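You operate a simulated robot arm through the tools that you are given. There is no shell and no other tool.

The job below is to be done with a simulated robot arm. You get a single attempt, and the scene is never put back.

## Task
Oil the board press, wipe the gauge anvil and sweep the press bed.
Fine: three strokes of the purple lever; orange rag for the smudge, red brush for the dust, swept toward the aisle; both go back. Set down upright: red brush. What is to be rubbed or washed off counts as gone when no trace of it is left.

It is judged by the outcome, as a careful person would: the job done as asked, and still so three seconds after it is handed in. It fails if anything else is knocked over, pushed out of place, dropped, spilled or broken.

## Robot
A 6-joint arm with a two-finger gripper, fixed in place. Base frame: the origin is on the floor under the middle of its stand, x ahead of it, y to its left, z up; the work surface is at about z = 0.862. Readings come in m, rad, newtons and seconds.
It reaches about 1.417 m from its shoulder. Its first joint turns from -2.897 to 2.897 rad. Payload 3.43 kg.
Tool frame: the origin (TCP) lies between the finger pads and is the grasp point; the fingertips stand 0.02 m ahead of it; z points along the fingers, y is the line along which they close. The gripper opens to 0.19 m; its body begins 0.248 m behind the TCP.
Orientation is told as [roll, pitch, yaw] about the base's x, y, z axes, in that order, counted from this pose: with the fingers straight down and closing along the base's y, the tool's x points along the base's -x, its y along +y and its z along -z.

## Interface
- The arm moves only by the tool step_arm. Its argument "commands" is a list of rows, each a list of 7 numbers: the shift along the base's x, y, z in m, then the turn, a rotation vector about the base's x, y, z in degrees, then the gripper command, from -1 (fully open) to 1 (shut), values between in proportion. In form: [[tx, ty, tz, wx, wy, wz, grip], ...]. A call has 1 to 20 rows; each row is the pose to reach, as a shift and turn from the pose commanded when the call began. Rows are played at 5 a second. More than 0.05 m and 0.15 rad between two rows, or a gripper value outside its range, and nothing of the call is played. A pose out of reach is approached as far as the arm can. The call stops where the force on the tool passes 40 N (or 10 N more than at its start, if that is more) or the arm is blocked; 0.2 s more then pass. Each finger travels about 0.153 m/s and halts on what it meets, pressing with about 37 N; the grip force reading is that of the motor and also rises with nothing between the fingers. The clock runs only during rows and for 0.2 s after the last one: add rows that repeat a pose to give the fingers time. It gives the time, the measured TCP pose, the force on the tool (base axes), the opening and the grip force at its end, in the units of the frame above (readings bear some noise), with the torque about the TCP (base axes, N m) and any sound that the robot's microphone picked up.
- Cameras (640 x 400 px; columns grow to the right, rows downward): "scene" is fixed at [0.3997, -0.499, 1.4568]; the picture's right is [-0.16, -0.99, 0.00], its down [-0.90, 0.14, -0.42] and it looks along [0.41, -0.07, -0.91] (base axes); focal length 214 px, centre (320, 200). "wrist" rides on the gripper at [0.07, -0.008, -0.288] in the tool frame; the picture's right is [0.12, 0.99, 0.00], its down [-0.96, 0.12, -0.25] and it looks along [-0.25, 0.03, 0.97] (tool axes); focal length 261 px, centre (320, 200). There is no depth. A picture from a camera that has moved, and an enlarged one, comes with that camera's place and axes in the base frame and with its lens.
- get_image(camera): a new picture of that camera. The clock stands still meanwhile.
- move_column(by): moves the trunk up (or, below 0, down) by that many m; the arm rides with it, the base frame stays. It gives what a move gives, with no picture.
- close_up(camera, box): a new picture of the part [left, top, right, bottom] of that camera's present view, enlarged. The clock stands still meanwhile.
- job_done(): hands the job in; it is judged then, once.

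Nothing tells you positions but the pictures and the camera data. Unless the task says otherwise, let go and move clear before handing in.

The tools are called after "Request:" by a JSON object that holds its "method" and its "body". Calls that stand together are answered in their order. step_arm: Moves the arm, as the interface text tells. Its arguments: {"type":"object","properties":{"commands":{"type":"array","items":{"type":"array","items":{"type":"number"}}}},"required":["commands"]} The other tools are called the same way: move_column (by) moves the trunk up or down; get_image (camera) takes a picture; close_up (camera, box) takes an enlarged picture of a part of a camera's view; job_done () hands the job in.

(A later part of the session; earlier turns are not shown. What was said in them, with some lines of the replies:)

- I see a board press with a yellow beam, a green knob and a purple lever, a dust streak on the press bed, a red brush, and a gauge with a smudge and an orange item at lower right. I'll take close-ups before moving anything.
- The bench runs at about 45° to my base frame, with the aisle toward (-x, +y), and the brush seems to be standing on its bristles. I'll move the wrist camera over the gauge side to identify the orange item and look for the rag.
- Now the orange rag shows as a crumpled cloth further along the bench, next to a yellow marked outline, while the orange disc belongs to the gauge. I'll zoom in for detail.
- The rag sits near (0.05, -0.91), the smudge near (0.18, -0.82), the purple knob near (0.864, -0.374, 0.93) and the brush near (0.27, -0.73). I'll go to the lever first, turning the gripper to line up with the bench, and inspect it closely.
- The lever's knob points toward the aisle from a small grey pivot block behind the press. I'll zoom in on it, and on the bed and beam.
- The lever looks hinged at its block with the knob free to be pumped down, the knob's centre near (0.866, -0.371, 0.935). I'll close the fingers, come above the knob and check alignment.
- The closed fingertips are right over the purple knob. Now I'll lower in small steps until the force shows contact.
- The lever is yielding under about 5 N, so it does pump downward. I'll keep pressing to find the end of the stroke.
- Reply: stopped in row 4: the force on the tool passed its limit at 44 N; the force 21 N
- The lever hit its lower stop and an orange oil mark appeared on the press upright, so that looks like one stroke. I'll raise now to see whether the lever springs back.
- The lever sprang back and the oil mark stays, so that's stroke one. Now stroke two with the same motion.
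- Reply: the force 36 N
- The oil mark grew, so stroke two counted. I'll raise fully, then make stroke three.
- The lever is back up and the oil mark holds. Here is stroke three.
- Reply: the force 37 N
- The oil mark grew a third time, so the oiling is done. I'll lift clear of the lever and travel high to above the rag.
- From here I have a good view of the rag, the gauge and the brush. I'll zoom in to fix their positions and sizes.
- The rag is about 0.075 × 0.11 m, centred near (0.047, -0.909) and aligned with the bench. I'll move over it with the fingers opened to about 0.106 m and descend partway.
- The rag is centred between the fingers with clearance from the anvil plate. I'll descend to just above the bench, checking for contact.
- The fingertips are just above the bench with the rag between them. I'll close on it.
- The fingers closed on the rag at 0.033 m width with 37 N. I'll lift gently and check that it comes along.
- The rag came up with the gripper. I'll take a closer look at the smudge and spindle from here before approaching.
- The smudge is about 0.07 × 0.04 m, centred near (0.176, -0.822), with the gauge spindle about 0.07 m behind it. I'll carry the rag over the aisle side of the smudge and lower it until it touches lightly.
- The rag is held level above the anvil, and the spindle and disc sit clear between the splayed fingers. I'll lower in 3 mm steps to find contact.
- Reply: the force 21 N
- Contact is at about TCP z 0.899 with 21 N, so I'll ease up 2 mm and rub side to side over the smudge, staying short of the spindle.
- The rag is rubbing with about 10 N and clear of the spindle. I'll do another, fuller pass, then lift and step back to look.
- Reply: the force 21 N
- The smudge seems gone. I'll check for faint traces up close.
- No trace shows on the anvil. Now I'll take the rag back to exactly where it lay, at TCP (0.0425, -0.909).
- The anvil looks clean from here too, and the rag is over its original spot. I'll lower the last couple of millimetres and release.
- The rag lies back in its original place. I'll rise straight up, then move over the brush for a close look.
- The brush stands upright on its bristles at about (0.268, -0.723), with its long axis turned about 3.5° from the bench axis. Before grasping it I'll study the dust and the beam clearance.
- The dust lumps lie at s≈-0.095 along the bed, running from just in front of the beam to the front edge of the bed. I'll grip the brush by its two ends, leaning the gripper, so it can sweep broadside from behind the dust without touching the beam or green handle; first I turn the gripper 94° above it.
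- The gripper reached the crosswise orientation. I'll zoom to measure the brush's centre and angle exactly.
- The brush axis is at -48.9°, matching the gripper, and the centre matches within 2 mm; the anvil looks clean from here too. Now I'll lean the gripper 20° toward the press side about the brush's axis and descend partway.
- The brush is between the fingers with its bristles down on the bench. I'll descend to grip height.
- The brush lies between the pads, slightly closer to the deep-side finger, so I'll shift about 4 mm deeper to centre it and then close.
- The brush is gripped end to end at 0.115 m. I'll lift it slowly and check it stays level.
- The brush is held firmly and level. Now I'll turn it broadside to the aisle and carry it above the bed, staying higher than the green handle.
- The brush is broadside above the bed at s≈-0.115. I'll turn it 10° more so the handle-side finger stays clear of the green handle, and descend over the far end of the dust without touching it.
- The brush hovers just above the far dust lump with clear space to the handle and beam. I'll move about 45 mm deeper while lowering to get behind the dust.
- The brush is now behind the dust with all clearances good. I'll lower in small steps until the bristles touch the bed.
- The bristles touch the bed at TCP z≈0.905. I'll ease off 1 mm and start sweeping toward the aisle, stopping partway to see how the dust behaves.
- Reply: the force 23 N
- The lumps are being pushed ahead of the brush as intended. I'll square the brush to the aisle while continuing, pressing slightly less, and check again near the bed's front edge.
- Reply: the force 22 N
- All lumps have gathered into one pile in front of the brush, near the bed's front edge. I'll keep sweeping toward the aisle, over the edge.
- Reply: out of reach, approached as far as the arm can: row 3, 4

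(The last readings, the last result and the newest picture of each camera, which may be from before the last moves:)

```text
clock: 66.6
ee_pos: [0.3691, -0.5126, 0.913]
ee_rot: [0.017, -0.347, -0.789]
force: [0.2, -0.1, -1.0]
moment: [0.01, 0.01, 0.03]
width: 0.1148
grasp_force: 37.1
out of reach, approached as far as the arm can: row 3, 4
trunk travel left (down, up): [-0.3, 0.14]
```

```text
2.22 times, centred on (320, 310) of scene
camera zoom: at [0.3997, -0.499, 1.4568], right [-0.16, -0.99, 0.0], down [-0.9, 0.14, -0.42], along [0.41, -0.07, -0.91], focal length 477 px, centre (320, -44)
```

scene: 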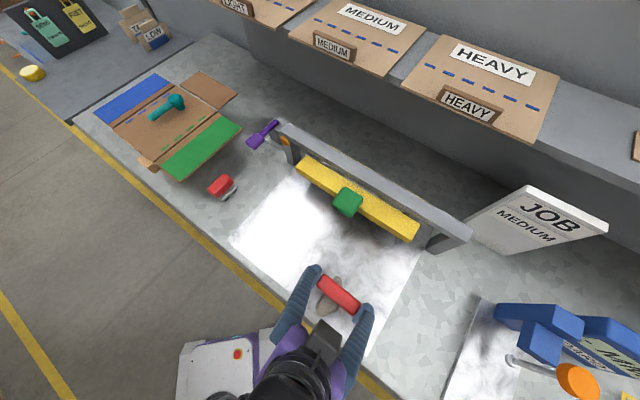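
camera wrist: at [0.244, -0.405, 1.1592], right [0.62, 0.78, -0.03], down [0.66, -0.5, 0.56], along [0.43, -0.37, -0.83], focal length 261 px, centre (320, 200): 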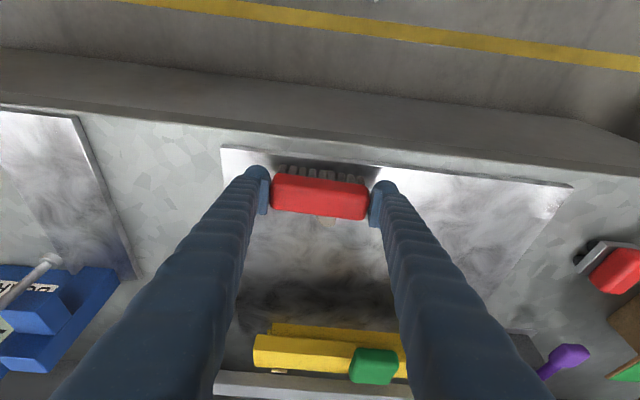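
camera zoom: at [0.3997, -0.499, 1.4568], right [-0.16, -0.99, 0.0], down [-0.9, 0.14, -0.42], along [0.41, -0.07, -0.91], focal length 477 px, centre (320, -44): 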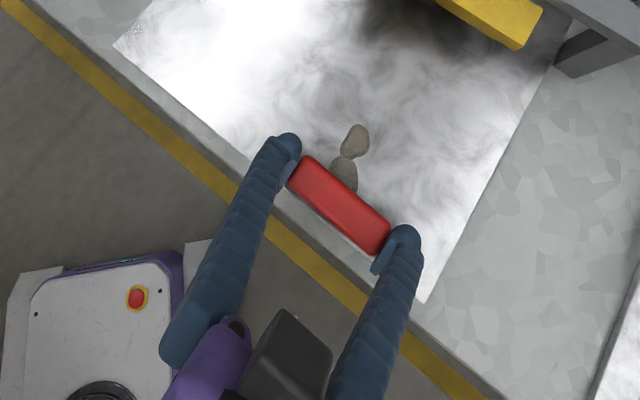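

The arm ran out of reach near the edge with the lean, so the brush lifted and a couple of small lumps stayed behind it. I'll lift and back off over the bed to see where the dust is now.

Request:
{"method": "step_arm", "body": {"commands": [[0.01, -0.01, 0.02, 0, 0, 0, 1], [0.03, -0.03, 0.05, 0, 0, 0, 1], [0.055, -0.055, 0.08, 0, 0, 0, 1], [0.08, -0.08, 0.11, 0, 0, 0, 1], [0.105, -0.105, 0.14, 0, 0, 0, 1], [0.12, -0.12, 0.17, 0, 0, 0, 1], [0.12, -0.12, 0.17, 0, 0, 0, 1]]}}

Request:
{"method": "get_image", "body": {"camera": "wrist"}}

Request:
{"method": "get_image", "body": {"camera": "scene"}}

Request:
{"method": "close_up", "body": {"camera": "scene", "box": [260, 220, 400, 360]}}

```text
clock: 68.4
ee_pos: [0.5262, -0.6214, 1.0923]
ee_rot: [0.168, -0.374, -1.011]
force: [-0.4, 0.5, -1.8]
moment: [-0.01, 0.0, 0.02]
width: 0.1146
grasp_force: 37.5
trunk travel left (down, up): [-0.3, 0.14]
stopped in row 7: the arm was blocked; the commanded pose is now the measured one
```

```text
taken
camera wrist: at [0.3871, -0.5085, 1.3289], right [0.74, 0.67, 0.11], down [0.49, -0.64, 0.6], along [0.47, -0.39, -0.79], focal length 261 px, centre (320, 200)
```

wrist: 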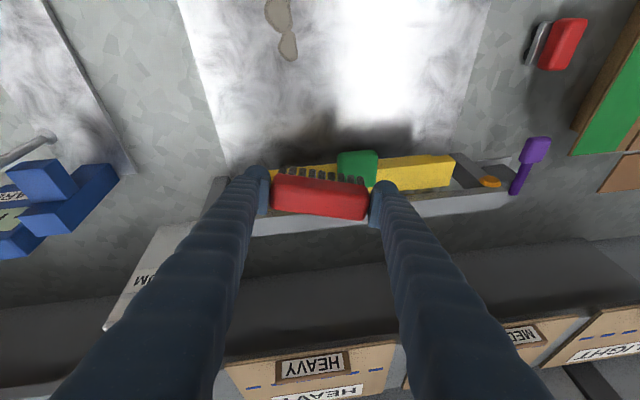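

```text
taken
```

scene: 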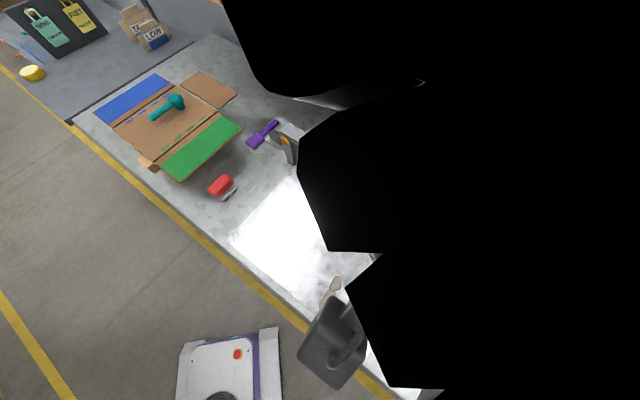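

```text
2.86 times, centred on (330, 290) of scene
camera zoom: at [0.3997, -0.499, 1.4568], right [-0.16, -0.99, 0.0], down [-0.9, 0.14, -0.42], along [0.41, -0.07, -0.91], focal length 613 px, centre (291, -57)
```

zoom: 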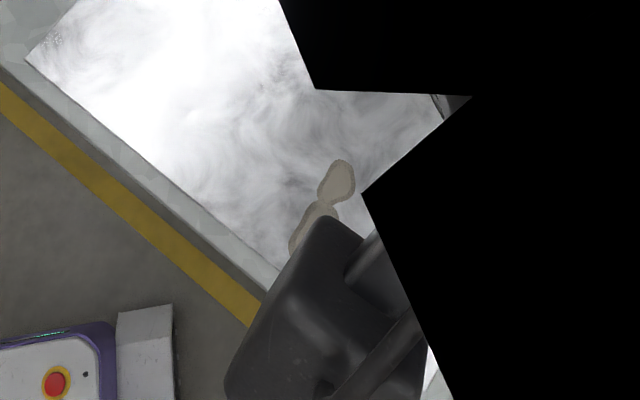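

The arm got into an awkward folded configuration and was blocked; the brush is still firmly held, about 5 cm above the handle. I'll gently straighten the tool back while moving slightly up and outward in small steps.

Request:
{"method": "step_arm", "body": {"commands": [[0.004, -0.006, 0.005, -0.8, 1.3, 1.6, 1], [0.008, -0.012, 0.01, -1.6, 2.6, 3.2, 1], [0.012, -0.018, 0.015, -2.4, 3.9, 4.8, 1], [0.016, -0.024, 0.02, -3.2, 5.2, 6.4, 1], [0.02, -0.03, 0.025, -4.0, 6.5, 8.0, 1], [0.024, -0.036, 0.03, -4.8, 7.8, 9.6, 1], [0.024, -0.036, 0.03, -4.8, 7.8, 9.6, 1]]}}

Request:
{"method": "get_image", "body": {"camera": "wrist"}}

Request:
{"method": "get_image", "body": {"camera": "scene"}}

```text
clock: 70.0
ee_pos: [0.5503, -0.6588, 1.1238]
ee_rot: [-0.001, -0.353, -0.782]
force: [0.7, -0.7, -0.7]
moment: [0.01, -0.03, 0.02]
width: 0.1142
grasp_force: 37.0
trunk travel left (down, up): [-0.3, 0.14]
```

```text
taken
camera wrist: at [0.4255, -0.5461, 1.368], right [0.62, 0.78, -0.04], down [0.66, -0.49, 0.57], along [0.42, -0.38, -0.82], focal length 261 px, centre (320, 200)
```

wrist: 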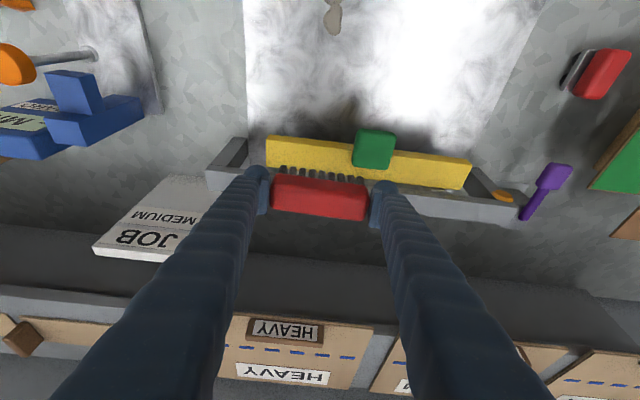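

```text
taken
```

scene: 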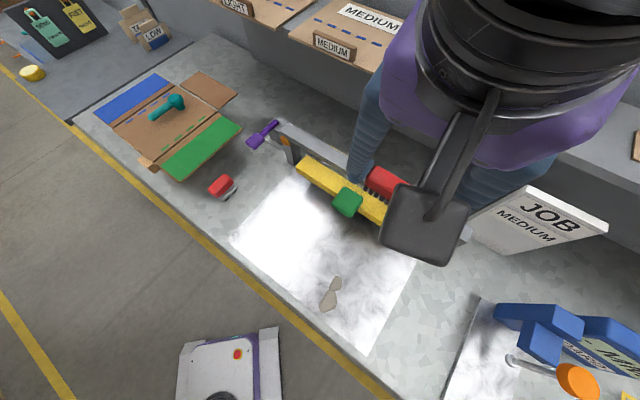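

The tool is back in its normal pose and the brush is still held. Two dust lumps remain near the front of the bed; I'll zoom in on them.

Request:
{"method": "close_up", "body": {"camera": "scene", "box": [270, 240, 390, 360]}}

Request:
{"method": "close_up", "body": {"camera": "wrist", "box": [240, 150, 400, 250]}}

```text
3.33 times, centred on (330, 300) of scene
camera zoom: at [0.3997, -0.499, 1.4568], right [-0.16, -0.99, 0.0], down [-0.9, 0.14, -0.42], along [0.41, -0.07, -0.91], focal length 715 px, centre (287, -133)
```

zoom: 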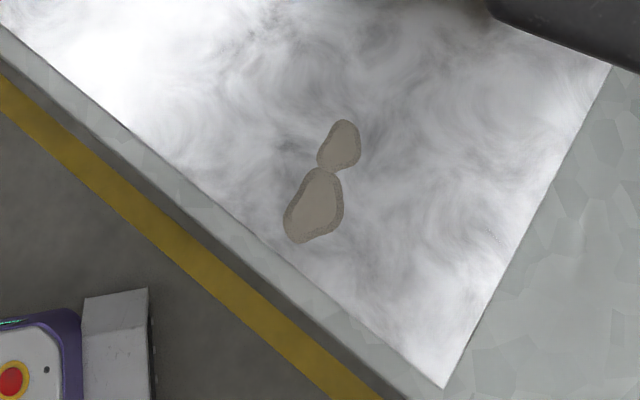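

```text
4.00 times, centred on (320, 200) of wrist
camera zoom: at [0.4255, -0.5461, 1.368], right [0.62, 0.78, -0.04], down [0.66, -0.49, 0.57], along [0.42, -0.38, -0.82], focal length 1043 px, centre (320, 200)
```

zoom: 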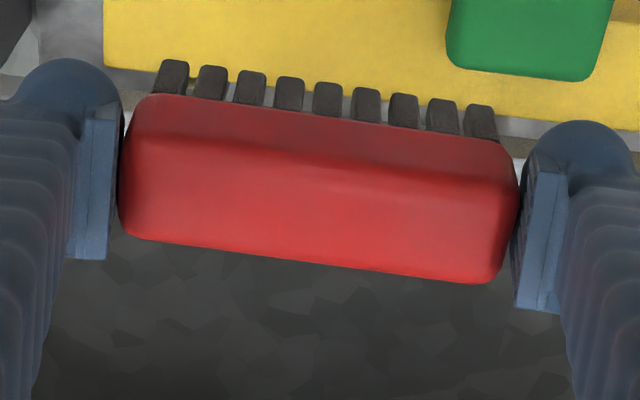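

The dust is fixed in place and gets brushed away by strokes toward the aisle: the two far lumps are gone, the second is shrunken and the front one remains. To reach the front edge I'll set the brush down upright on a clean part of the bed and regrip it with the gripper vertical.

Request:
{"method": "step_arm", "body": {"commands": [[-0.024, 0.008, 0, 0, 0, 0, 1], [-0.048, 0.016, 0, 0, 0, 0, 1], [-0.072, 0.025, 0, 0, 0, 0, 1], [-0.0942, 0.033, 0, 0, 0, 0, 1], [-0.0942, 0.033, -0.04, 0, 0, 0, 1], [-0.0942, 0.033, -0.08, 0, 0, 0, 1], [-0.0942, 0.033, -0.12, 0, 0, 0, 1], [-0.0942, 0.033, -0.16, 0, 0, 0, 1], [-0.0942, 0.033, -0.19, 0, 0, 0, 1], [-0.0942, 0.033, -0.205, 0, 0, 0, 1], [-0.0942, 0.033, -0.205, 0, 0, 0, 1]]}}

Request:
{"method": "get_image", "body": {"camera": "wrist"}}

Request:
{"method": "get_image", "body": {"camera": "scene"}}

```text
clock: 72.4
ee_pos: [0.4569, -0.6238, 0.918]
ee_rot: [-0.001, -0.354, -0.783]
force: [-0.1, -0.3, -1.3]
moment: [0.02, -0.05, -0.01]
width: 0.1143
grasp_force: 37.2
trunk travel left (down, up): [-0.3, 0.14]
```

```text
taken
camera wrist: at [0.3315, -0.513, 1.1624], right [0.62, 0.78, -0.04], down [0.66, -0.49, 0.57], along [0.42, -0.38, -0.82], focal length 261 px, centre (320, 200)
```

wrist: 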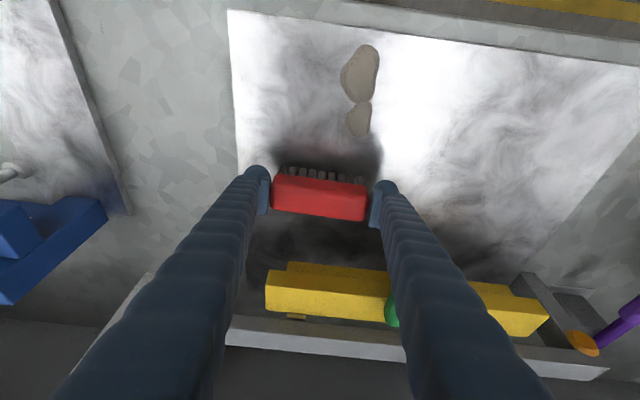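

```text
taken
```

scene: 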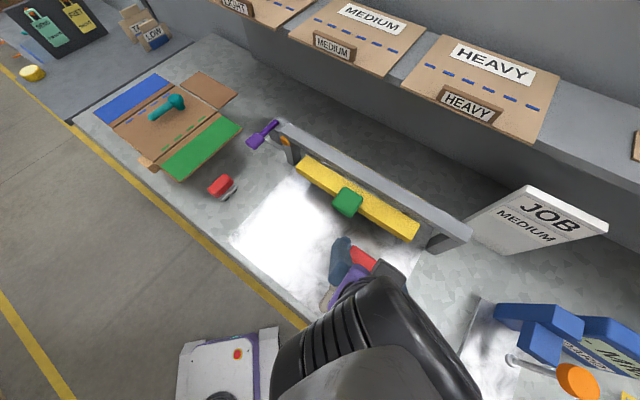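

I'll lower the brush the last centimetre onto the bed until it stands.

Request:
{"method": "step_arm", "body": {"commands": [[0, 0, -0.005, 0, 0, 0, 1], [0, 0, -0.009, 0, 0, 0, 1], [0, 0, -0.011, 0, 0, 0, 1], [0, 0, -0.0125, 0, 0, 0, 1]]}}

```text
clock: 73.4
ee_pos: [0.4553, -0.6236, 0.9065]
ee_rot: [-0.001, -0.355, -0.782]
force: [-1.4, 1.4, 4.9]
moment: [0.27, -0.1, 0.07]
width: 0.1146
grasp_force: 37.1
trunk travel left (down, up): [-0.3, 0.14]
```

The bristles rest on the bed with about 5 N. Now I'll release gently.

Request:
{"method": "step_arm", "body": {"commands": [[0, 0, 0, 0, 0, 0, -0.25], [0, 0, 0, 0, 0, 0, -0.35], [0, 0, 0, 0, 0, 0, -0.5], [0, 0, 0, 0, 0, 0, -0.5]]}}

Request:
{"method": "get_image", "body": {"camera": "wrist"}}

Request:
{"method": "close_up", "body": {"camera": "wrist", "box": [230, 120, 430, 260]}}

```text
clock: 74.4
ee_pos: [0.4567, -0.6244, 0.9065]
ee_rot: [-0.002, -0.353, -0.783]
force: [0.2, 0.7, -0.8]
moment: [0.02, -0.03, 0.04]
width: 0.1425
grasp_force: 0.1
trunk travel left (down, up): [-0.3, 0.14]
```

```text
taken
camera wrist: at [0.3312, -0.5128, 1.1504], right [0.62, 0.78, -0.04], down [0.66, -0.49, 0.57], along [0.42, -0.38, -0.82], focal length 261 px, centre (320, 200)
```

wrist: 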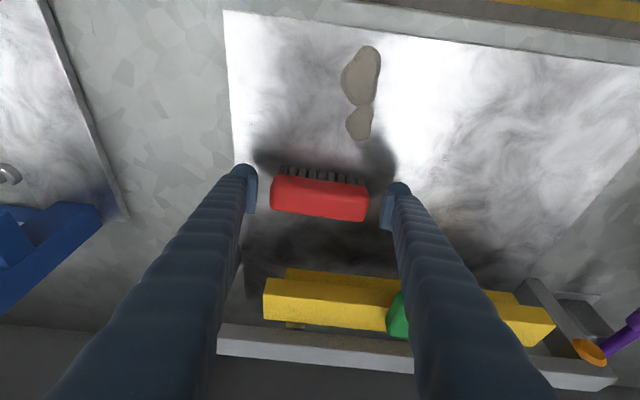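

```text
2.86 times, centred on (330, 190) of wrist
camera zoom: at [0.3312, -0.5128, 1.1504], right [0.62, 0.78, -0.04], down [0.66, -0.49, 0.57], along [0.42, -0.38, -0.82], focal length 745 px, centre (291, 229)
```

zoom: 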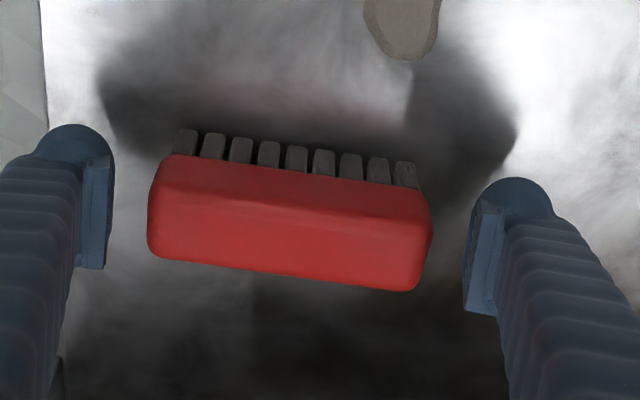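

The brush stands upright on the bed. I'll rise, bring the gripper vertical, and check alignment over the brush.

Request:
{"method": "step_arm", "body": {"commands": [[0, 0, 0.03, 0, 0, 0, -0.5], [0, 0, 0.07, 0, 0, 0, -0.5], [0, 0, 0.11, 0, 0, 0, -0.5], [0, 0, 0.13, 3.6, 3.6, 0, -0.5], [0, 0, 0.13, 7.2, 7.2, 0, -0.5], [0, 0, 0.13, 10.8, 10.8, 0, -0.5], [0, 0, 0.13, 14.3, 14.4, 0, -0.5], [0, 0, 0.13, 14.3, 14.4, 0, -0.5]]}}

Request:
{"method": "get_image", "body": {"camera": "wrist"}}

Request:
{"method": "close_up", "body": {"camera": "wrist", "box": [230, 120, 430, 260]}}

```text
clock: 76.2
ee_pos: [0.4565, -0.6254, 1.0356]
ee_rot: [-0.002, 0.0, -0.781]
force: [-0.4, 0.1, -0.2]
moment: [0.04, 0.01, -0.02]
width: 0.1423
grasp_force: 0.1
trunk travel left (down, up): [-0.3, 0.14]
```

```text
taken
camera wrist: at [0.3996, -0.5807, 1.3223], right [0.62, 0.79, 0.0], down [0.76, -0.6, 0.25], along [0.19, -0.15, -0.97], focal length 261 px, centre (320, 200)
```

wrist: 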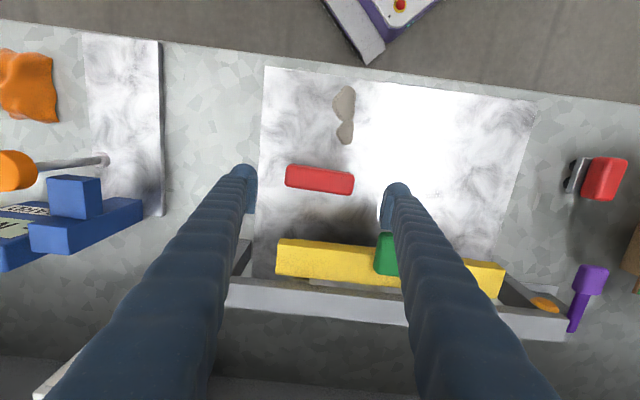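

```text
2.86 times, centred on (330, 190) of wrist
camera zoom: at [0.3996, -0.5807, 1.3223], right [0.62, 0.79, 0.0], down [0.76, -0.6, 0.25], along [0.19, -0.15, -0.97], focal length 745 px, centre (291, 229)
```

zoom: 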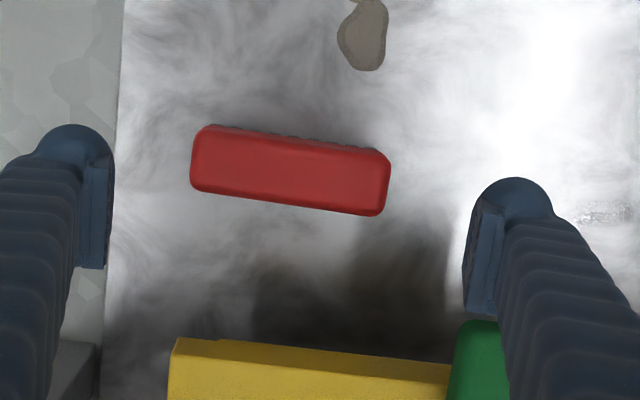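

The brush is centred under the gripper and aligned within a degree. I'll descend vertically and regrip it.

Request:
{"method": "step_arm", "body": {"commands": [[0, 0.0005, -0.04, 0, 0, 0, -0.5], [0, 0.0005, -0.08, 0, 0, 0, -0.5], [0, 0.0005, -0.11, 0, 0, 0, -0.5], [0, 0.0005, -0.125, 0, 0, 0, -0.5], [0, 0.0005, -0.1325, 0, 0, 0, -0.5], [0, 0.0005, -0.1325, 0, 0, 0, -0.5]]}}

Request:
{"method": "close_up", "body": {"camera": "wrist", "box": [230, 120, 430, 260]}}

```text
clock: 77.6
ee_pos: [0.4567, -0.623, 0.9021]
ee_rot: [-0.002, 0.0, -0.782]
force: [0.3, -0.4, 0.6]
moment: [-0.03, -0.01, 0.0]
width: 0.1426
grasp_force: 0.0
trunk travel left (down, up): [-0.3, 0.14]
```

```text
2.86 times, centred on (330, 190) of wrist
camera zoom: at [0.3992, -0.5786, 1.1891], right [0.62, 0.79, 0.0], down [0.76, -0.6, 0.25], along [0.19, -0.15, -0.97], focal length 745 px, centre (291, 229)
```

zoom: 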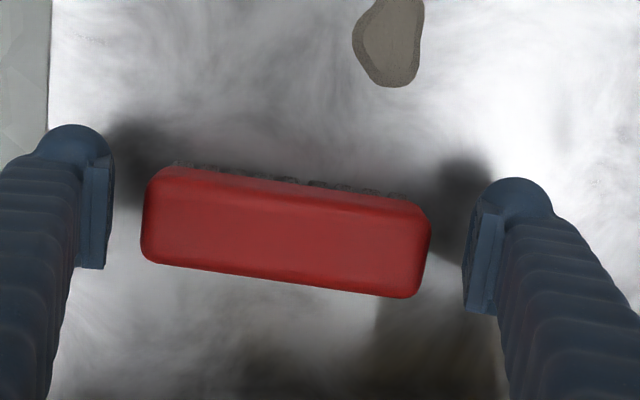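

Request:
{"method": "step_arm", "body": {"commands": [[0, 0, 0, 0, 0, 0, -0.3], [0, 0, 0, 0, 0, 0, -0.2], [0, 0, 0, 0, 0, 0, 0.2], [0, 0, 0, 0, 0, 0, 1], [0, 0, 0, 0, 0, 0, 1]]}}

Request:
{"method": "close_up", "body": {"camera": "wrist", "box": [230, 120, 430, 260]}}

```text
clock: 78.8
ee_pos: [0.4568, -0.6236, 0.9023]
ee_rot: [-0.002, -0.003, -0.783]
force: [-0.3, -0.6, 3.1]
moment: [-0.14, 0.06, -0.08]
width: 0.1153
grasp_force: 37.0
trunk travel left (down, up): [-0.3, 0.14]
```

```text
2.86 times, centred on (330, 190) of wrist
camera zoom: at [0.3991, -0.5786, 1.1893], right [0.62, 0.79, 0.0], down [0.76, -0.6, 0.25], along [0.19, -0.15, -0.97], focal length 745 px, centre (291, 229)
```

zoom: 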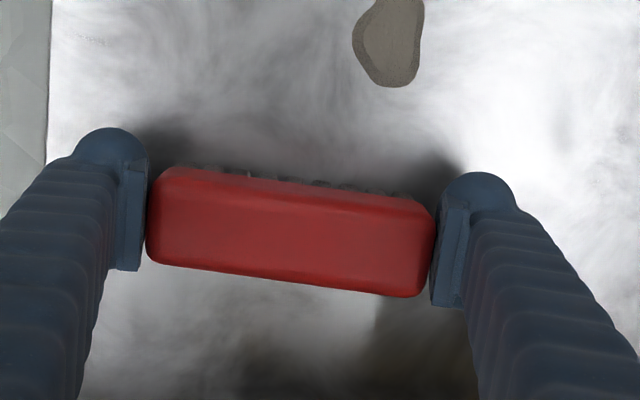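

The brush is regripped vertically. I'll shift it sideways to line up with the remaining lumps, then sweep over them toward the aisle past the bed's edge.

Request:
{"method": "step_arm", "body": {"commands": [[0, 0, 0.006, 0, 0, 0, 1], [0.0106, 0.0106, 0.006, 0, 0, 0, 1], [0.0212, 0.0212, 0.006, 0, 0, 0, 1], [0.0212, 0.0212, 0.001, 0, 0, 0, 1], [0.0212, 0.0212, -0.0012, 0, 0, 0, 1], [0.0071, 0.0354, -0.0012, 0, 0, 0, 1], [-0.0071, 0.0495, -0.0012, 0, 0, 0, 1], [-0.0212, 0.0636, -0.0012, 0, 0, 0, 1], [-0.0318, 0.0742, -0.0012, 0, 0, 0, 1], [-0.0424, 0.0848, -0.0012, 0, 0, 0, 1], [-0.053, 0.0954, -0.0012, 0, 0, 0, 1], [-0.0636, 0.1061, -0.0012, 0, 0, 0, 1], [-0.0742, 0.1167, -0.0012, 0, 0, 0, 1]]}}

Request:
{"method": "get_image", "body": {"camera": "wrist"}}

Request:
{"method": "close_up", "body": {"camera": "scene", "box": [240, 220, 420, 360]}}

```text
clock: 81.6
ee_pos: [0.381, -0.508, 0.9027]
ee_rot: [-0.003, -0.005, -0.782]
force: [5.1, -6.1, 33.3]
moment: [-0.27, 0.06, -0.04]
width: 0.1146
grasp_force: 36.4
trunk travel left (down, up): [-0.3, 0.14]
```

```text
taken
camera wrist: at [0.324, -0.4631, 1.1892], right [0.62, 0.79, 0.0], down [0.76, -0.6, 0.25], along [0.2, -0.16, -0.97], focal length 261 px, centre (320, 200)
```

wrist: 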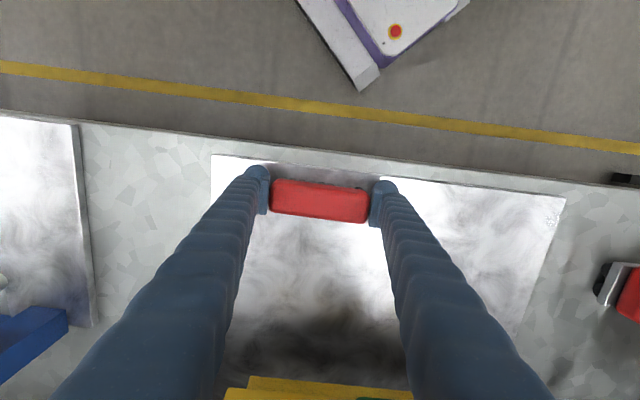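

```text
2.86 times, centred on (330, 290) of scene
camera zoom: at [0.3997, -0.499, 1.4568], right [-0.16, -0.99, 0.0], down [-0.9, 0.14, -0.42], along [0.41, -0.07, -0.91], focal length 613 px, centre (291, -57)
```

zoom: 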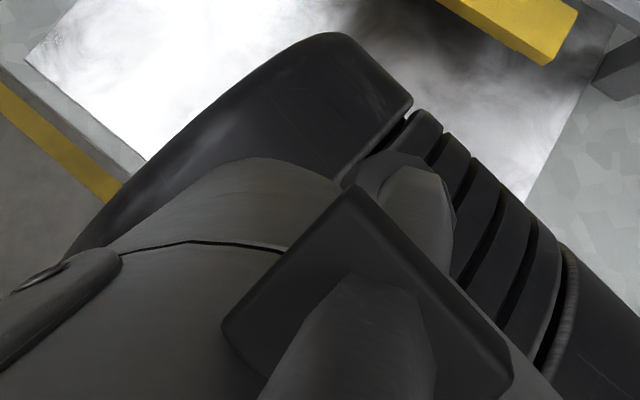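

No dust is visible behind the brush now. I'll ease the pressure and finish the stroke past the bed's front edge.

Request:
{"method": "step_arm", "body": {"commands": [[0, 0, 0.0012, 0, 0, 0, 1], [-0.0106, 0.0106, 0.0012, 0, 0, 0, 1], [-0.0212, 0.0212, 0.0012, 0, 0, 0, 1], [-0.0318, 0.0318, 0.0015, 0, 0, 0, 1], [-0.0424, 0.0424, 0.002, 0, 0, 0, 1], [-0.0424, 0.0424, 0.02, 0, 0, 0, 1], [-0.0424, 0.0424, 0.05, 0, 0, 0, 1], [-0.0424, 0.0424, 0.07, 0, 0, 0, 1]]}}

Request:
{"method": "get_image", "body": {"camera": "wrist"}}

Request:
{"method": "get_image", "body": {"camera": "scene"}}

```text
clock: 83.4
ee_pos: [0.3385, -0.4639, 0.9716]
ee_rot: [-0.004, 0.001, -0.781]
force: [0.5, -0.1, -1.2]
moment: [0.0, 0.02, -0.06]
width: 0.1145
grasp_force: 37.1
trunk travel left (down, up): [-0.3, 0.14]
```

```text
taken
camera wrist: at [0.2813, -0.4186, 1.2588], right [0.62, 0.79, 0.0], down [0.76, -0.6, 0.25], along [0.19, -0.15, -0.97], focal length 261 px, centre (320, 200)
```

wrist: 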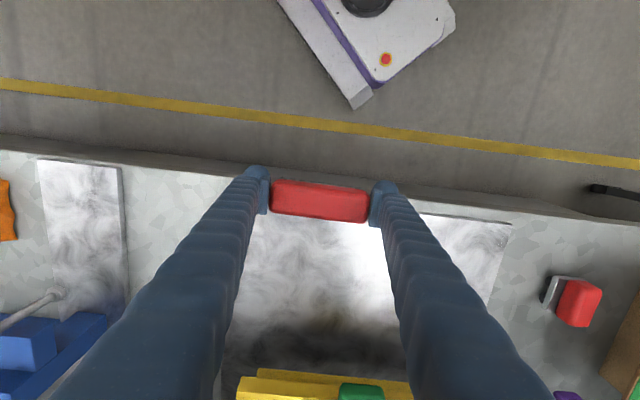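

```text
taken
```

scene: 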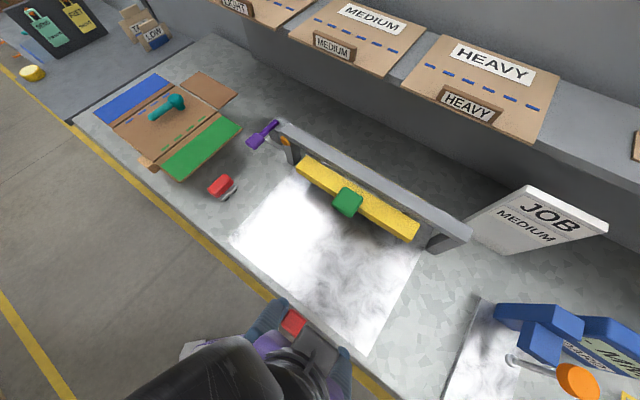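

The bed looks clean from here. I'll raise the brush, turn it back to its resting angle while moving to its old place, and inspect the bed on the way.

Request:
{"method": "step_arm", "body": {"commands": [[0.005, -0.02, 0.03, 0, 0, 0, 1], [0.005, -0.045, 0.06, 0, 0, 0, 1], [0.005, -0.07, 0.09, 0, 0, 0, 1], [0.005, -0.095, 0.12, 0, 0, 0, 1], [-0.001, -0.109, 0.13, 0, 0, -7.85, 1], [-0.007, -0.123, 0.13, 0, 0, -15.7, 1], [-0.013, -0.137, 0.13, 0, 0, -23.55, 1], [-0.019, -0.151, 0.13, 0, 0, -31.4, 1], [-0.025, -0.165, 0.13, 0, 0, -39.25, 1], [-0.031, -0.179, 0.13, 0, 0, -47.1, 1], [-0.037, -0.193, 0.13, 0, 0, -54.95, 1], [-0.043, -0.207, 0.13, 0, 0, -62.8, 1], [-0.049, -0.221, 0.13, 0, 0, -70.65, 1], [-0.055, -0.235, 0.13, 0, 0, -78.5, 1], [-0.061, -0.25, 0.13, 0, 0, -86.35, 1], [-0.0665, -0.265, 0.13, 0, 0, -94.2, 1], [-0.0665, -0.265, 0.13, 0, 0, -94.2, 1]]}}

Request:
{"method": "get_image", "body": {"camera": "wrist"}}

Request:
{"method": "get_image", "body": {"camera": "scene"}}

Request:
{"method": "close_up", "body": {"camera": "scene", "box": [220, 160, 440, 360]}}

```text
clock: 87.0
ee_pos: [0.2719, -0.7313, 1.103]
ee_rot: [-0.001, -0.002, -2.429]
force: [-1.1, 0.2, -1.0]
moment: [0.02, 0.0, 0.01]
width: 0.1141
grasp_force: 36.8
trunk travel left (down, up): [-0.3, 0.14]
```

```text
taken
camera wrist: at [0.3189, -0.6775, 1.3893], right [0.74, -0.67, 0.0], down [-0.65, -0.72, 0.25], along [-0.17, -0.18, -0.97], focal length 261 px, centre (320, 200)
```

wrist: 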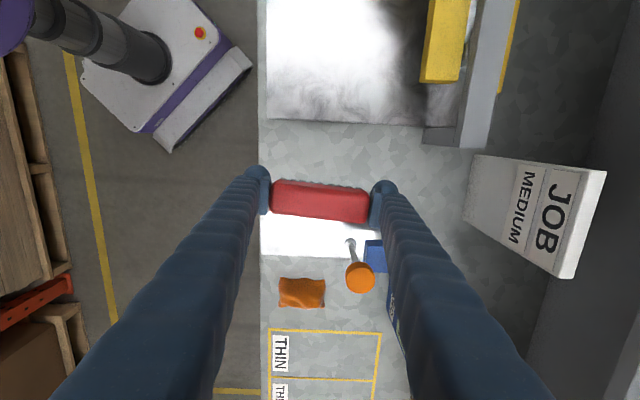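

```text
taken
```

scene: 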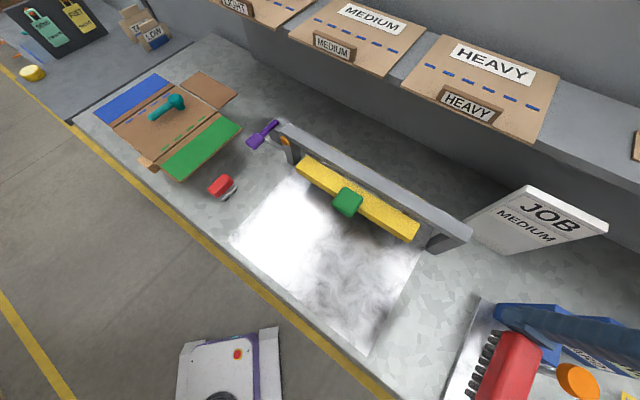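

```text
2.00 times, centred on (330, 260) of scene
camera zoom: at [0.3997, -0.499, 1.4568], right [-0.16, -0.99, 0.0], down [-0.9, 0.14, -0.42], along [0.41, -0.07, -0.91], focal length 429 px, centre (300, 80)
```

zoom: 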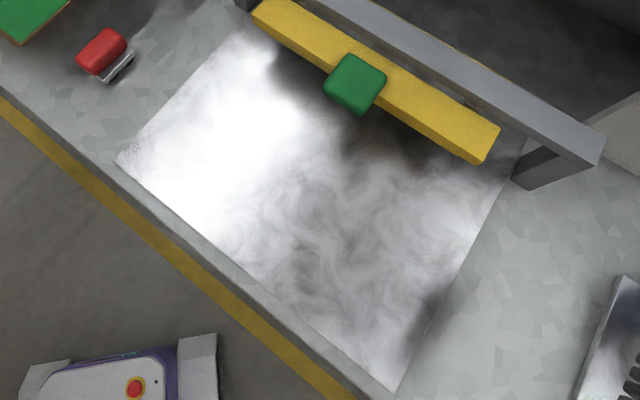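

The bed is clear of dust lumps. I notice a tiny speckle near the bed's left front corner, so I'll zoom in on it and on the swept strip.

Request:
{"method": "close_up", "body": {"camera": "scene", "box": [215, 210, 295, 260]}}

Request:
{"method": "close_up", "body": {"camera": "scene", "box": [290, 230, 400, 360]}}

Request:
{"method": "close_up", "body": {"camera": "wrist", "box": [255, 0, 475, 140]}}

```text
8.00 times, centred on (255, 235) of scene
camera zoom: at [0.3997, -0.499, 1.4568], right [-0.16, -0.99, 0.0], down [-0.9, 0.14, -0.42], along [0.41, -0.07, -0.91], focal length 1716 px, centre (840, -80)
```

zoom: 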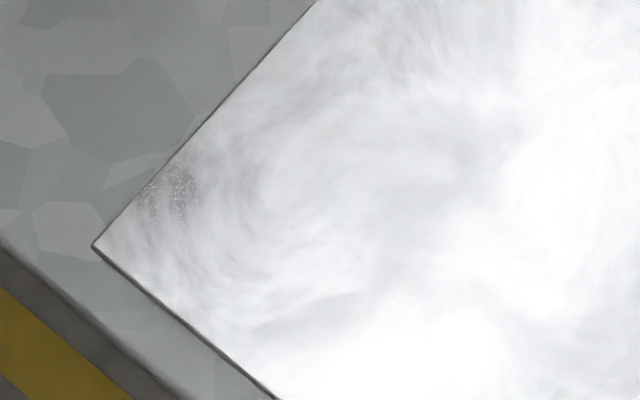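

```text
3.08 times, centred on (345, 295) of scene
camera zoom: at [0.3997, -0.499, 1.4568], right [-0.16, -0.99, 0.0], down [-0.9, 0.14, -0.42], along [0.41, -0.07, -0.91], focal length 660 px, centre (243, -92)
```

zoom: 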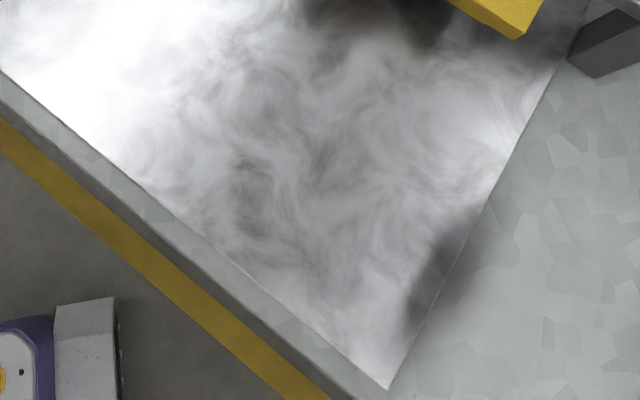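

```text
2.86 times, centred on (365, 70) of wrist
camera zoom: at [0.3189, -0.6775, 1.3893], right [0.74, -0.67, 0.0], down [-0.65, -0.72, 0.25], along [-0.17, -0.18, -0.97], focal length 745 px, centre (191, 571)
```

zoom: 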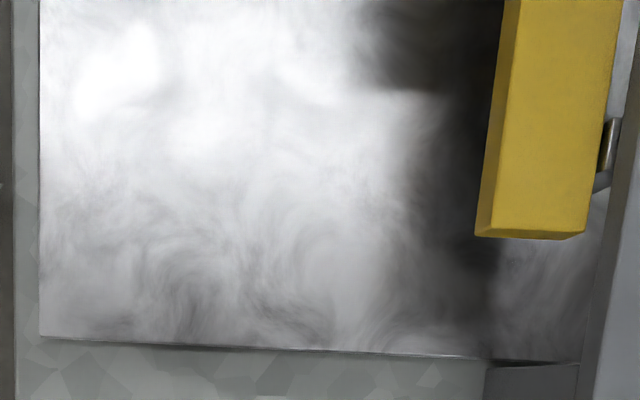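

That speckle is only a view-dependent reflection in the metal, and the swept area is clean. Now I'll lower the brush to its original spot.

Request:
{"method": "step_arm", "body": {"commands": [[0, 0.0015, -0.04, 0, 0, 0, 1], [0, 0.0015, -0.08, 0, 0, 0, 1], [0, 0.0015, -0.12, 0, 0, 0, 1], [0, 0.0015, -0.16, 0, 0, 0, 1], [0, 0.0015, -0.185, 0, 0, 0, 1], [0, 0.0015, -0.2, 0, 0, 0, 1], [0, 0.0015, -0.207, 0, 0, 0, 1], [0, 0.0015, -0.21, 0, 0, 0, 1]]}}

Request:
{"method": "get_image", "body": {"camera": "wrist"}}

Request:
{"method": "get_image", "body": {"camera": "scene"}}

```text
clock: 88.8
ee_pos: [0.2723, -0.7275, 0.8908]
ee_rot: [-0.002, -0.001, -2.426]
force: [-0.6, 0.3, -1.9]
moment: [-0.01, 0.0, 0.0]
width: 0.1141
grasp_force: 36.6
trunk travel left (down, up): [-0.3, 0.14]
```

```text
taken
camera wrist: at [0.3198, -0.6748, 1.1785], right [0.74, -0.67, 0.0], down [-0.65, -0.72, 0.25], along [-0.17, -0.18, -0.97], focal length 261 px, centre (320, 200)
```

wrist: 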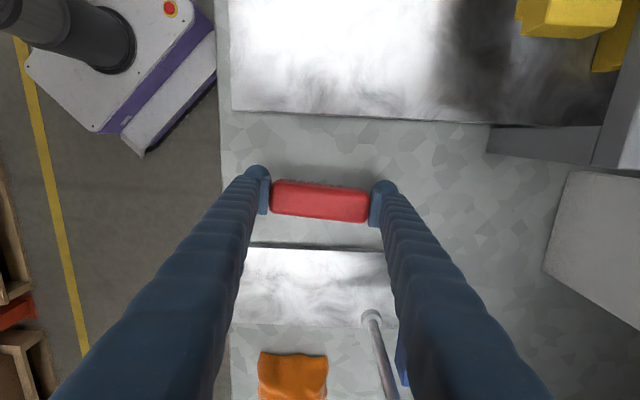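

```text
taken
```

scene: 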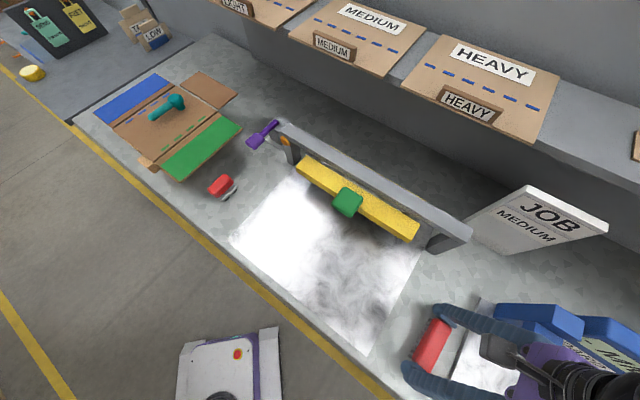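

The brush is over its original place, nearly touching. I'll lower the last millimetres until it rests.

Request:
{"method": "step_arm", "body": {"commands": [[0, 0, -0.001, 0, 0, 0, 1], [0, 0, -0.002, 0, 0, 0, 1], [0, 0, -0.003, 0, 0, 0, 1]]}}

Request:
{"method": "close_up", "body": {"camera": "scene", "box": [380, 300, 480, 390]}}

```text
clock: 89.6
ee_pos: [0.2726, -0.7292, 0.8911]
ee_rot: [0.003, 0.0, -2.426]
force: [0.0, 1.6, 24.6]
moment: [1.12, 0.87, -0.08]
width: 0.1138
grasp_force: 36.5
trunk travel left (down, up): [-0.3, 0.14]
```

```text
4.44 times, centred on (430, 345) of scene
camera zoom: at [0.3997, -0.499, 1.4568], right [-0.16, -0.99, 0.0], down [-0.9, 0.14, -0.42], along [0.41, -0.07, -0.91], focal length 953 px, centre (-169, -444)
```

zoom: 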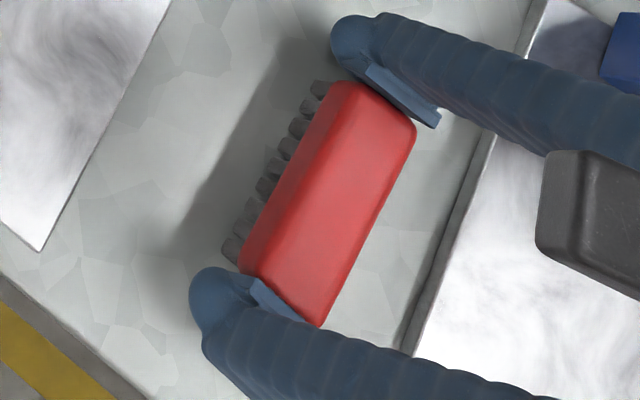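

One end touches about a millimetre early, and the brush sits roughly 5 mm from its original spot. I'll lift slightly, correct by that amount, and set down softly before releasing.

Request:
{"method": "step_arm", "body": {"commands": [[0, 0, 0.005, 0, 0, 0, 1], [0.003, 0.0035, 0.005, 0, 0, 0, 1], [0.003, 0.0035, 0.0035, 0, 0, 0, 1], [0.003, 0.0035, 0.002, 0, 0, 0, 1], [0.003, 0.0035, 0.001, 0, 0, 0, 1]]}}

Request:
{"method": "close_up", "body": {"camera": "scene", "box": [380, 300, 480, 390]}}

```text
clock: 90.8
ee_pos: [0.2768, -0.725, 0.8906]
ee_rot: [0.0, -0.001, -2.426]
force: [0.1, 1.4, 14.2]
moment: [0.58, 0.49, -0.06]
width: 0.1141
grasp_force: 37.0
trunk travel left (down, up): [-0.3, 0.14]
```

```text
4.44 times, centred on (430, 345) of scene
camera zoom: at [0.3997, -0.499, 1.4568], right [-0.16, -0.99, 0.0], down [-0.9, 0.14, -0.42], along [0.41, -0.07, -0.91], focal length 953 px, centre (-169, -444)
```

zoom: 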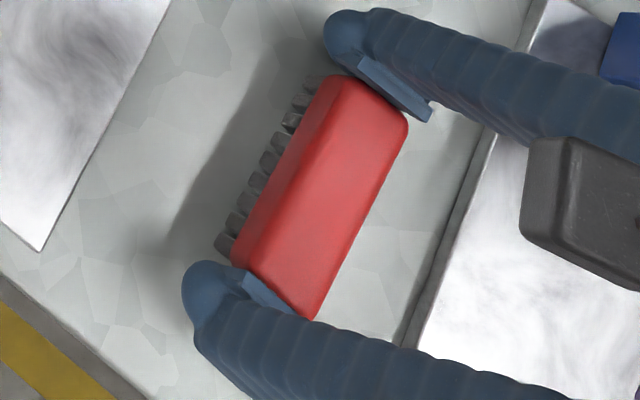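

The brush now matches its original position in the picture. I'll release it slowly.

Request:
{"method": "step_arm", "body": {"commands": [[0, 0, 0, 0, 0, 0, -0.22], [0, 0, 0, 0, 0, 0, -0.3], [0, 0, 0, 0, 0, 0, -0.45], [0, 0, 0, 0, 0, 0, -0.5], [0, 0, 0, 0, 0, 0, -0.5]]}}

Request:
{"method": "get_image", "body": {"camera": "wrist"}}

Request:
{"method": "close_up", "body": {"camera": "scene", "box": [380, 300, 480, 390]}}

```text
clock: 92.0
ee_pos: [0.2765, -0.7247, 0.8891]
ee_rot: [-0.002, -0.001, -2.427]
force: [0.3, 0.6, -0.4]
moment: [0.01, -0.02, 0.02]
width: 0.1425
grasp_force: 0.1
trunk travel left (down, up): [-0.3, 0.14]
```

```text
taken
camera wrist: at [0.3229, -0.6722, 1.1766], right [0.74, -0.67, 0.0], down [-0.65, -0.72, 0.25], along [-0.17, -0.18, -0.97], focal length 261 px, centre (320, 200)
```

wrist: 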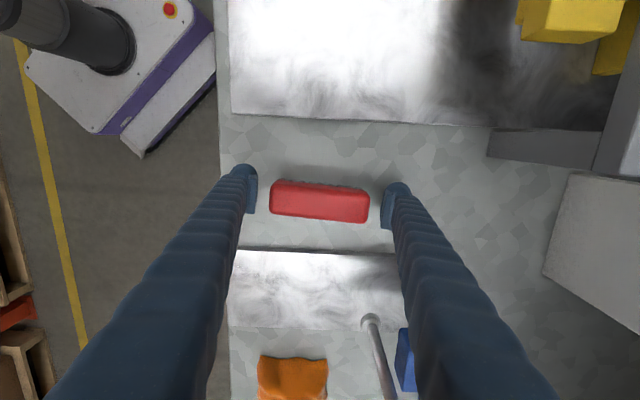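

```text
4.44 times, centred on (430, 345) of scene
camera zoom: at [0.3997, -0.499, 1.4568], right [-0.16, -0.99, 0.0], down [-0.9, 0.14, -0.42], along [0.41, -0.07, -0.91], focal length 953 px, centre (-169, -444)
```

zoom: 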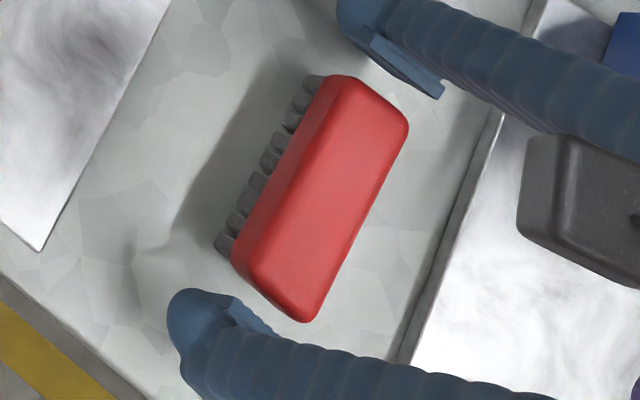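

The brush stands upright exactly where it was. I'll rise straight up and do a final check of everything.

Request:
{"method": "step_arm", "body": {"commands": [[0, 0, 0.02, 0, 0, 0, -0.5], [0, 0, 0.05, 0, 0, 0, -0.5], [0, 0, 0.09, 0, 0, 0, -0.5], [0, 0, 0.13, 0, 0, 0, -0.5], [0, 0, 0.17, 0, 0, 0, -0.5], [0, 0, 0.21, 0, 0, 0, -0.5], [0, 0, 0.25, 0, 0, 0, -0.5], [0, 0, 0.29, 0, 0, 0, -0.5], [0, 0, 0.31, 0, 0, 0, -0.5]]}}

Request:
{"method": "get_image", "body": {"camera": "wrist"}}

Request:
{"method": "get_image", "body": {"camera": "scene"}}

Request:
{"method": "close_up", "body": {"camera": "wrist", "box": [250, 120, 410, 320]}}

Request:
{"method": "close_up", "body": {"camera": "scene", "box": [220, 100, 440, 260]}}

```text
clock: 94.0
ee_pos: [0.2768, -0.7245, 1.2009]
ee_rot: [-0.002, -0.001, -2.426]
force: [0.8, 0.4, 0.0]
moment: [-0.04, -0.01, -0.01]
width: 0.1426
grasp_force: 0.1
trunk travel left (down, up): [-0.3, 0.14]
```

```text
taken
camera wrist: at [0.3231, -0.6721, 1.4874], right [0.74, -0.67, 0.0], down [-0.65, -0.72, 0.25], along [-0.17, -0.18, -0.97], focal length 261 px, centre (320, 200)
```

wrist: 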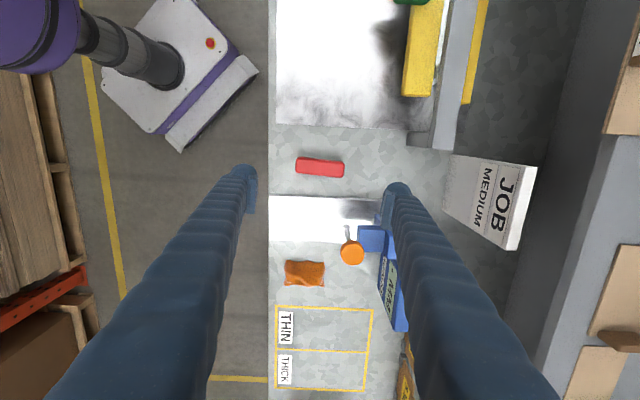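

```text
taken
```

scene: 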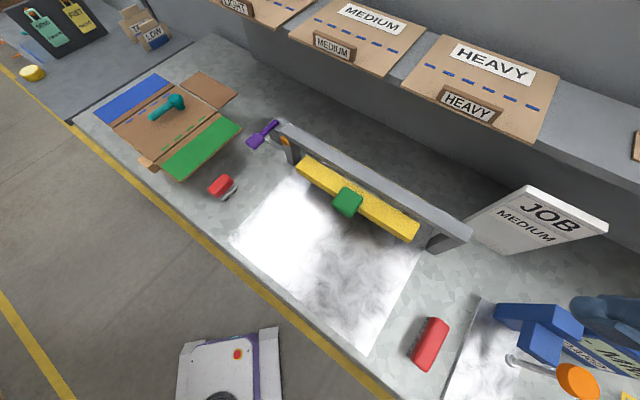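

```text
2.00 times, centred on (330, 220) of wrist
camera zoom: at [0.3231, -0.6721, 1.4874], right [0.74, -0.67, 0.0], down [-0.65, -0.72, 0.25], along [-0.17, -0.18, -0.97], focal length 521 px, centre (300, 160)
```

zoom: 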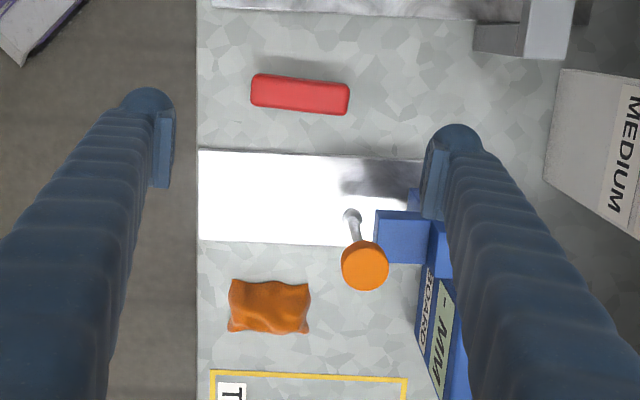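

```text
2.50 times, centred on (330, 180) of scene
camera zoom: at [0.3997, -0.499, 1.4568], right [-0.16, -0.99, 0.0], down [-0.9, 0.14, -0.42], along [0.41, -0.07, -0.91], focal length 536 px, centre (295, 250)
```

zoom: 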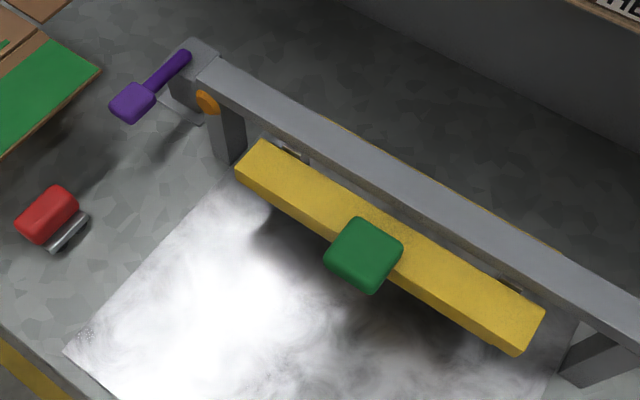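

All items are in place: rag, brush, lever up with the oil mark, beam and handle unmoved. I'll take one last careful look at the anvil and the bed for traces.

Request:
{"method": "close_up", "body": {"camera": "scene", "box": [440, 320, 540, 400]}}

Request:
{"method": "close_up", "body": {"camera": "wrist", "box": [262, 185, 362, 255]}}

Request:
{"method": "close_up", "body": {"camera": "wrist", "box": [265, 0, 415, 140]}}

```text
5.00 times, centred on (490, 360) of scene
camera zoom: at [0.3997, -0.499, 1.4568], right [-0.16, -0.99, 0.0], down [-0.9, 0.14, -0.42], along [0.41, -0.07, -0.91], focal length 1072 px, centre (-530, -600)
```

zoom: 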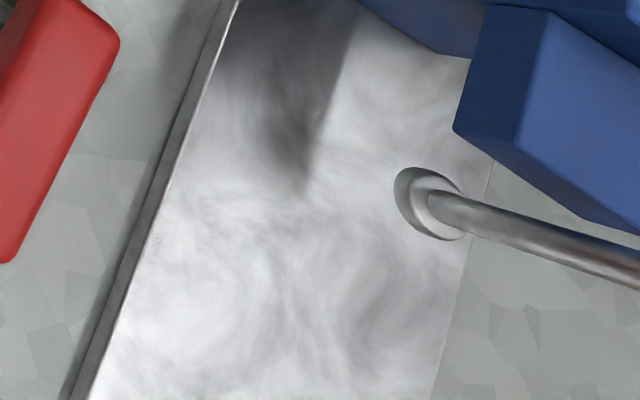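

```text
5.71 times, centred on (312, 220) of wrist
camera zoom: at [0.3231, -0.6721, 1.4874], right [0.74, -0.67, 0.0], down [-0.65, -0.72, 0.25], along [-0.17, -0.18, -0.97], focal length 1489 px, centre (366, 86)
```

zoom: 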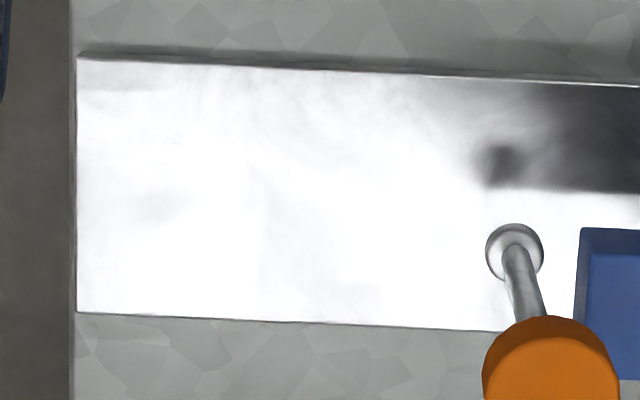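

```text
2.86 times, centred on (340, 70) of wrist
camera zoom: at [0.3231, -0.6721, 1.4874], right [0.74, -0.67, 0.0], down [-0.65, -0.72, 0.25], along [-0.17, -0.18, -0.97], focal length 745 px, centre (263, 571)
```

zoom: 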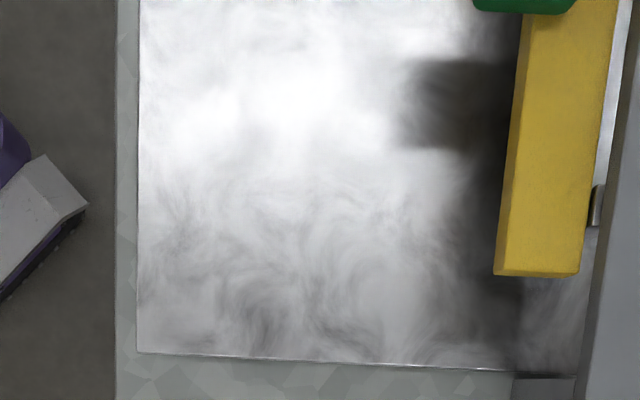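

The anvil and bed are clean apart from shadows and reflections. The press has had its three strokes with the lever back up, and the rag and the upright brush are back in place. The gripper is open and well clear, so I'm handing the job in.

Request:
{"method": "job_done", "body": {}}

```text
The job is handed in.
```

The job is handed in. The press is oiled, the gauge anvil is wiped and the press bed is swept.

- **Oiling:** I gave the purple lever three full strokes. The oil mark on the press upright grew with each one, and the lever sprang back up after the last.
- **Anvil:** I wiped the smudge off with the orange rag. No trace showed in close-ups from both cameras. The rag is back where it lay, within a few millimetres.
- **Bed:** I swept the dust toward the aisle with the red brush. On the first pass the arm ran out of reach near the front edge and left two lumps. I stood the brush on a clean part of the bed, regripped it and swept again, and the bed then looked clean. I did not check the floor below for dust.
- **Brush:** It stands upright on its bristles in its original spot.

While I backed away from that first pass, the arm folded awkwardly and was blocked for a moment. The brush stayed in the grip, and I saw nothing knocked or moved. The beam, green handle and gauge look as they did at the start.
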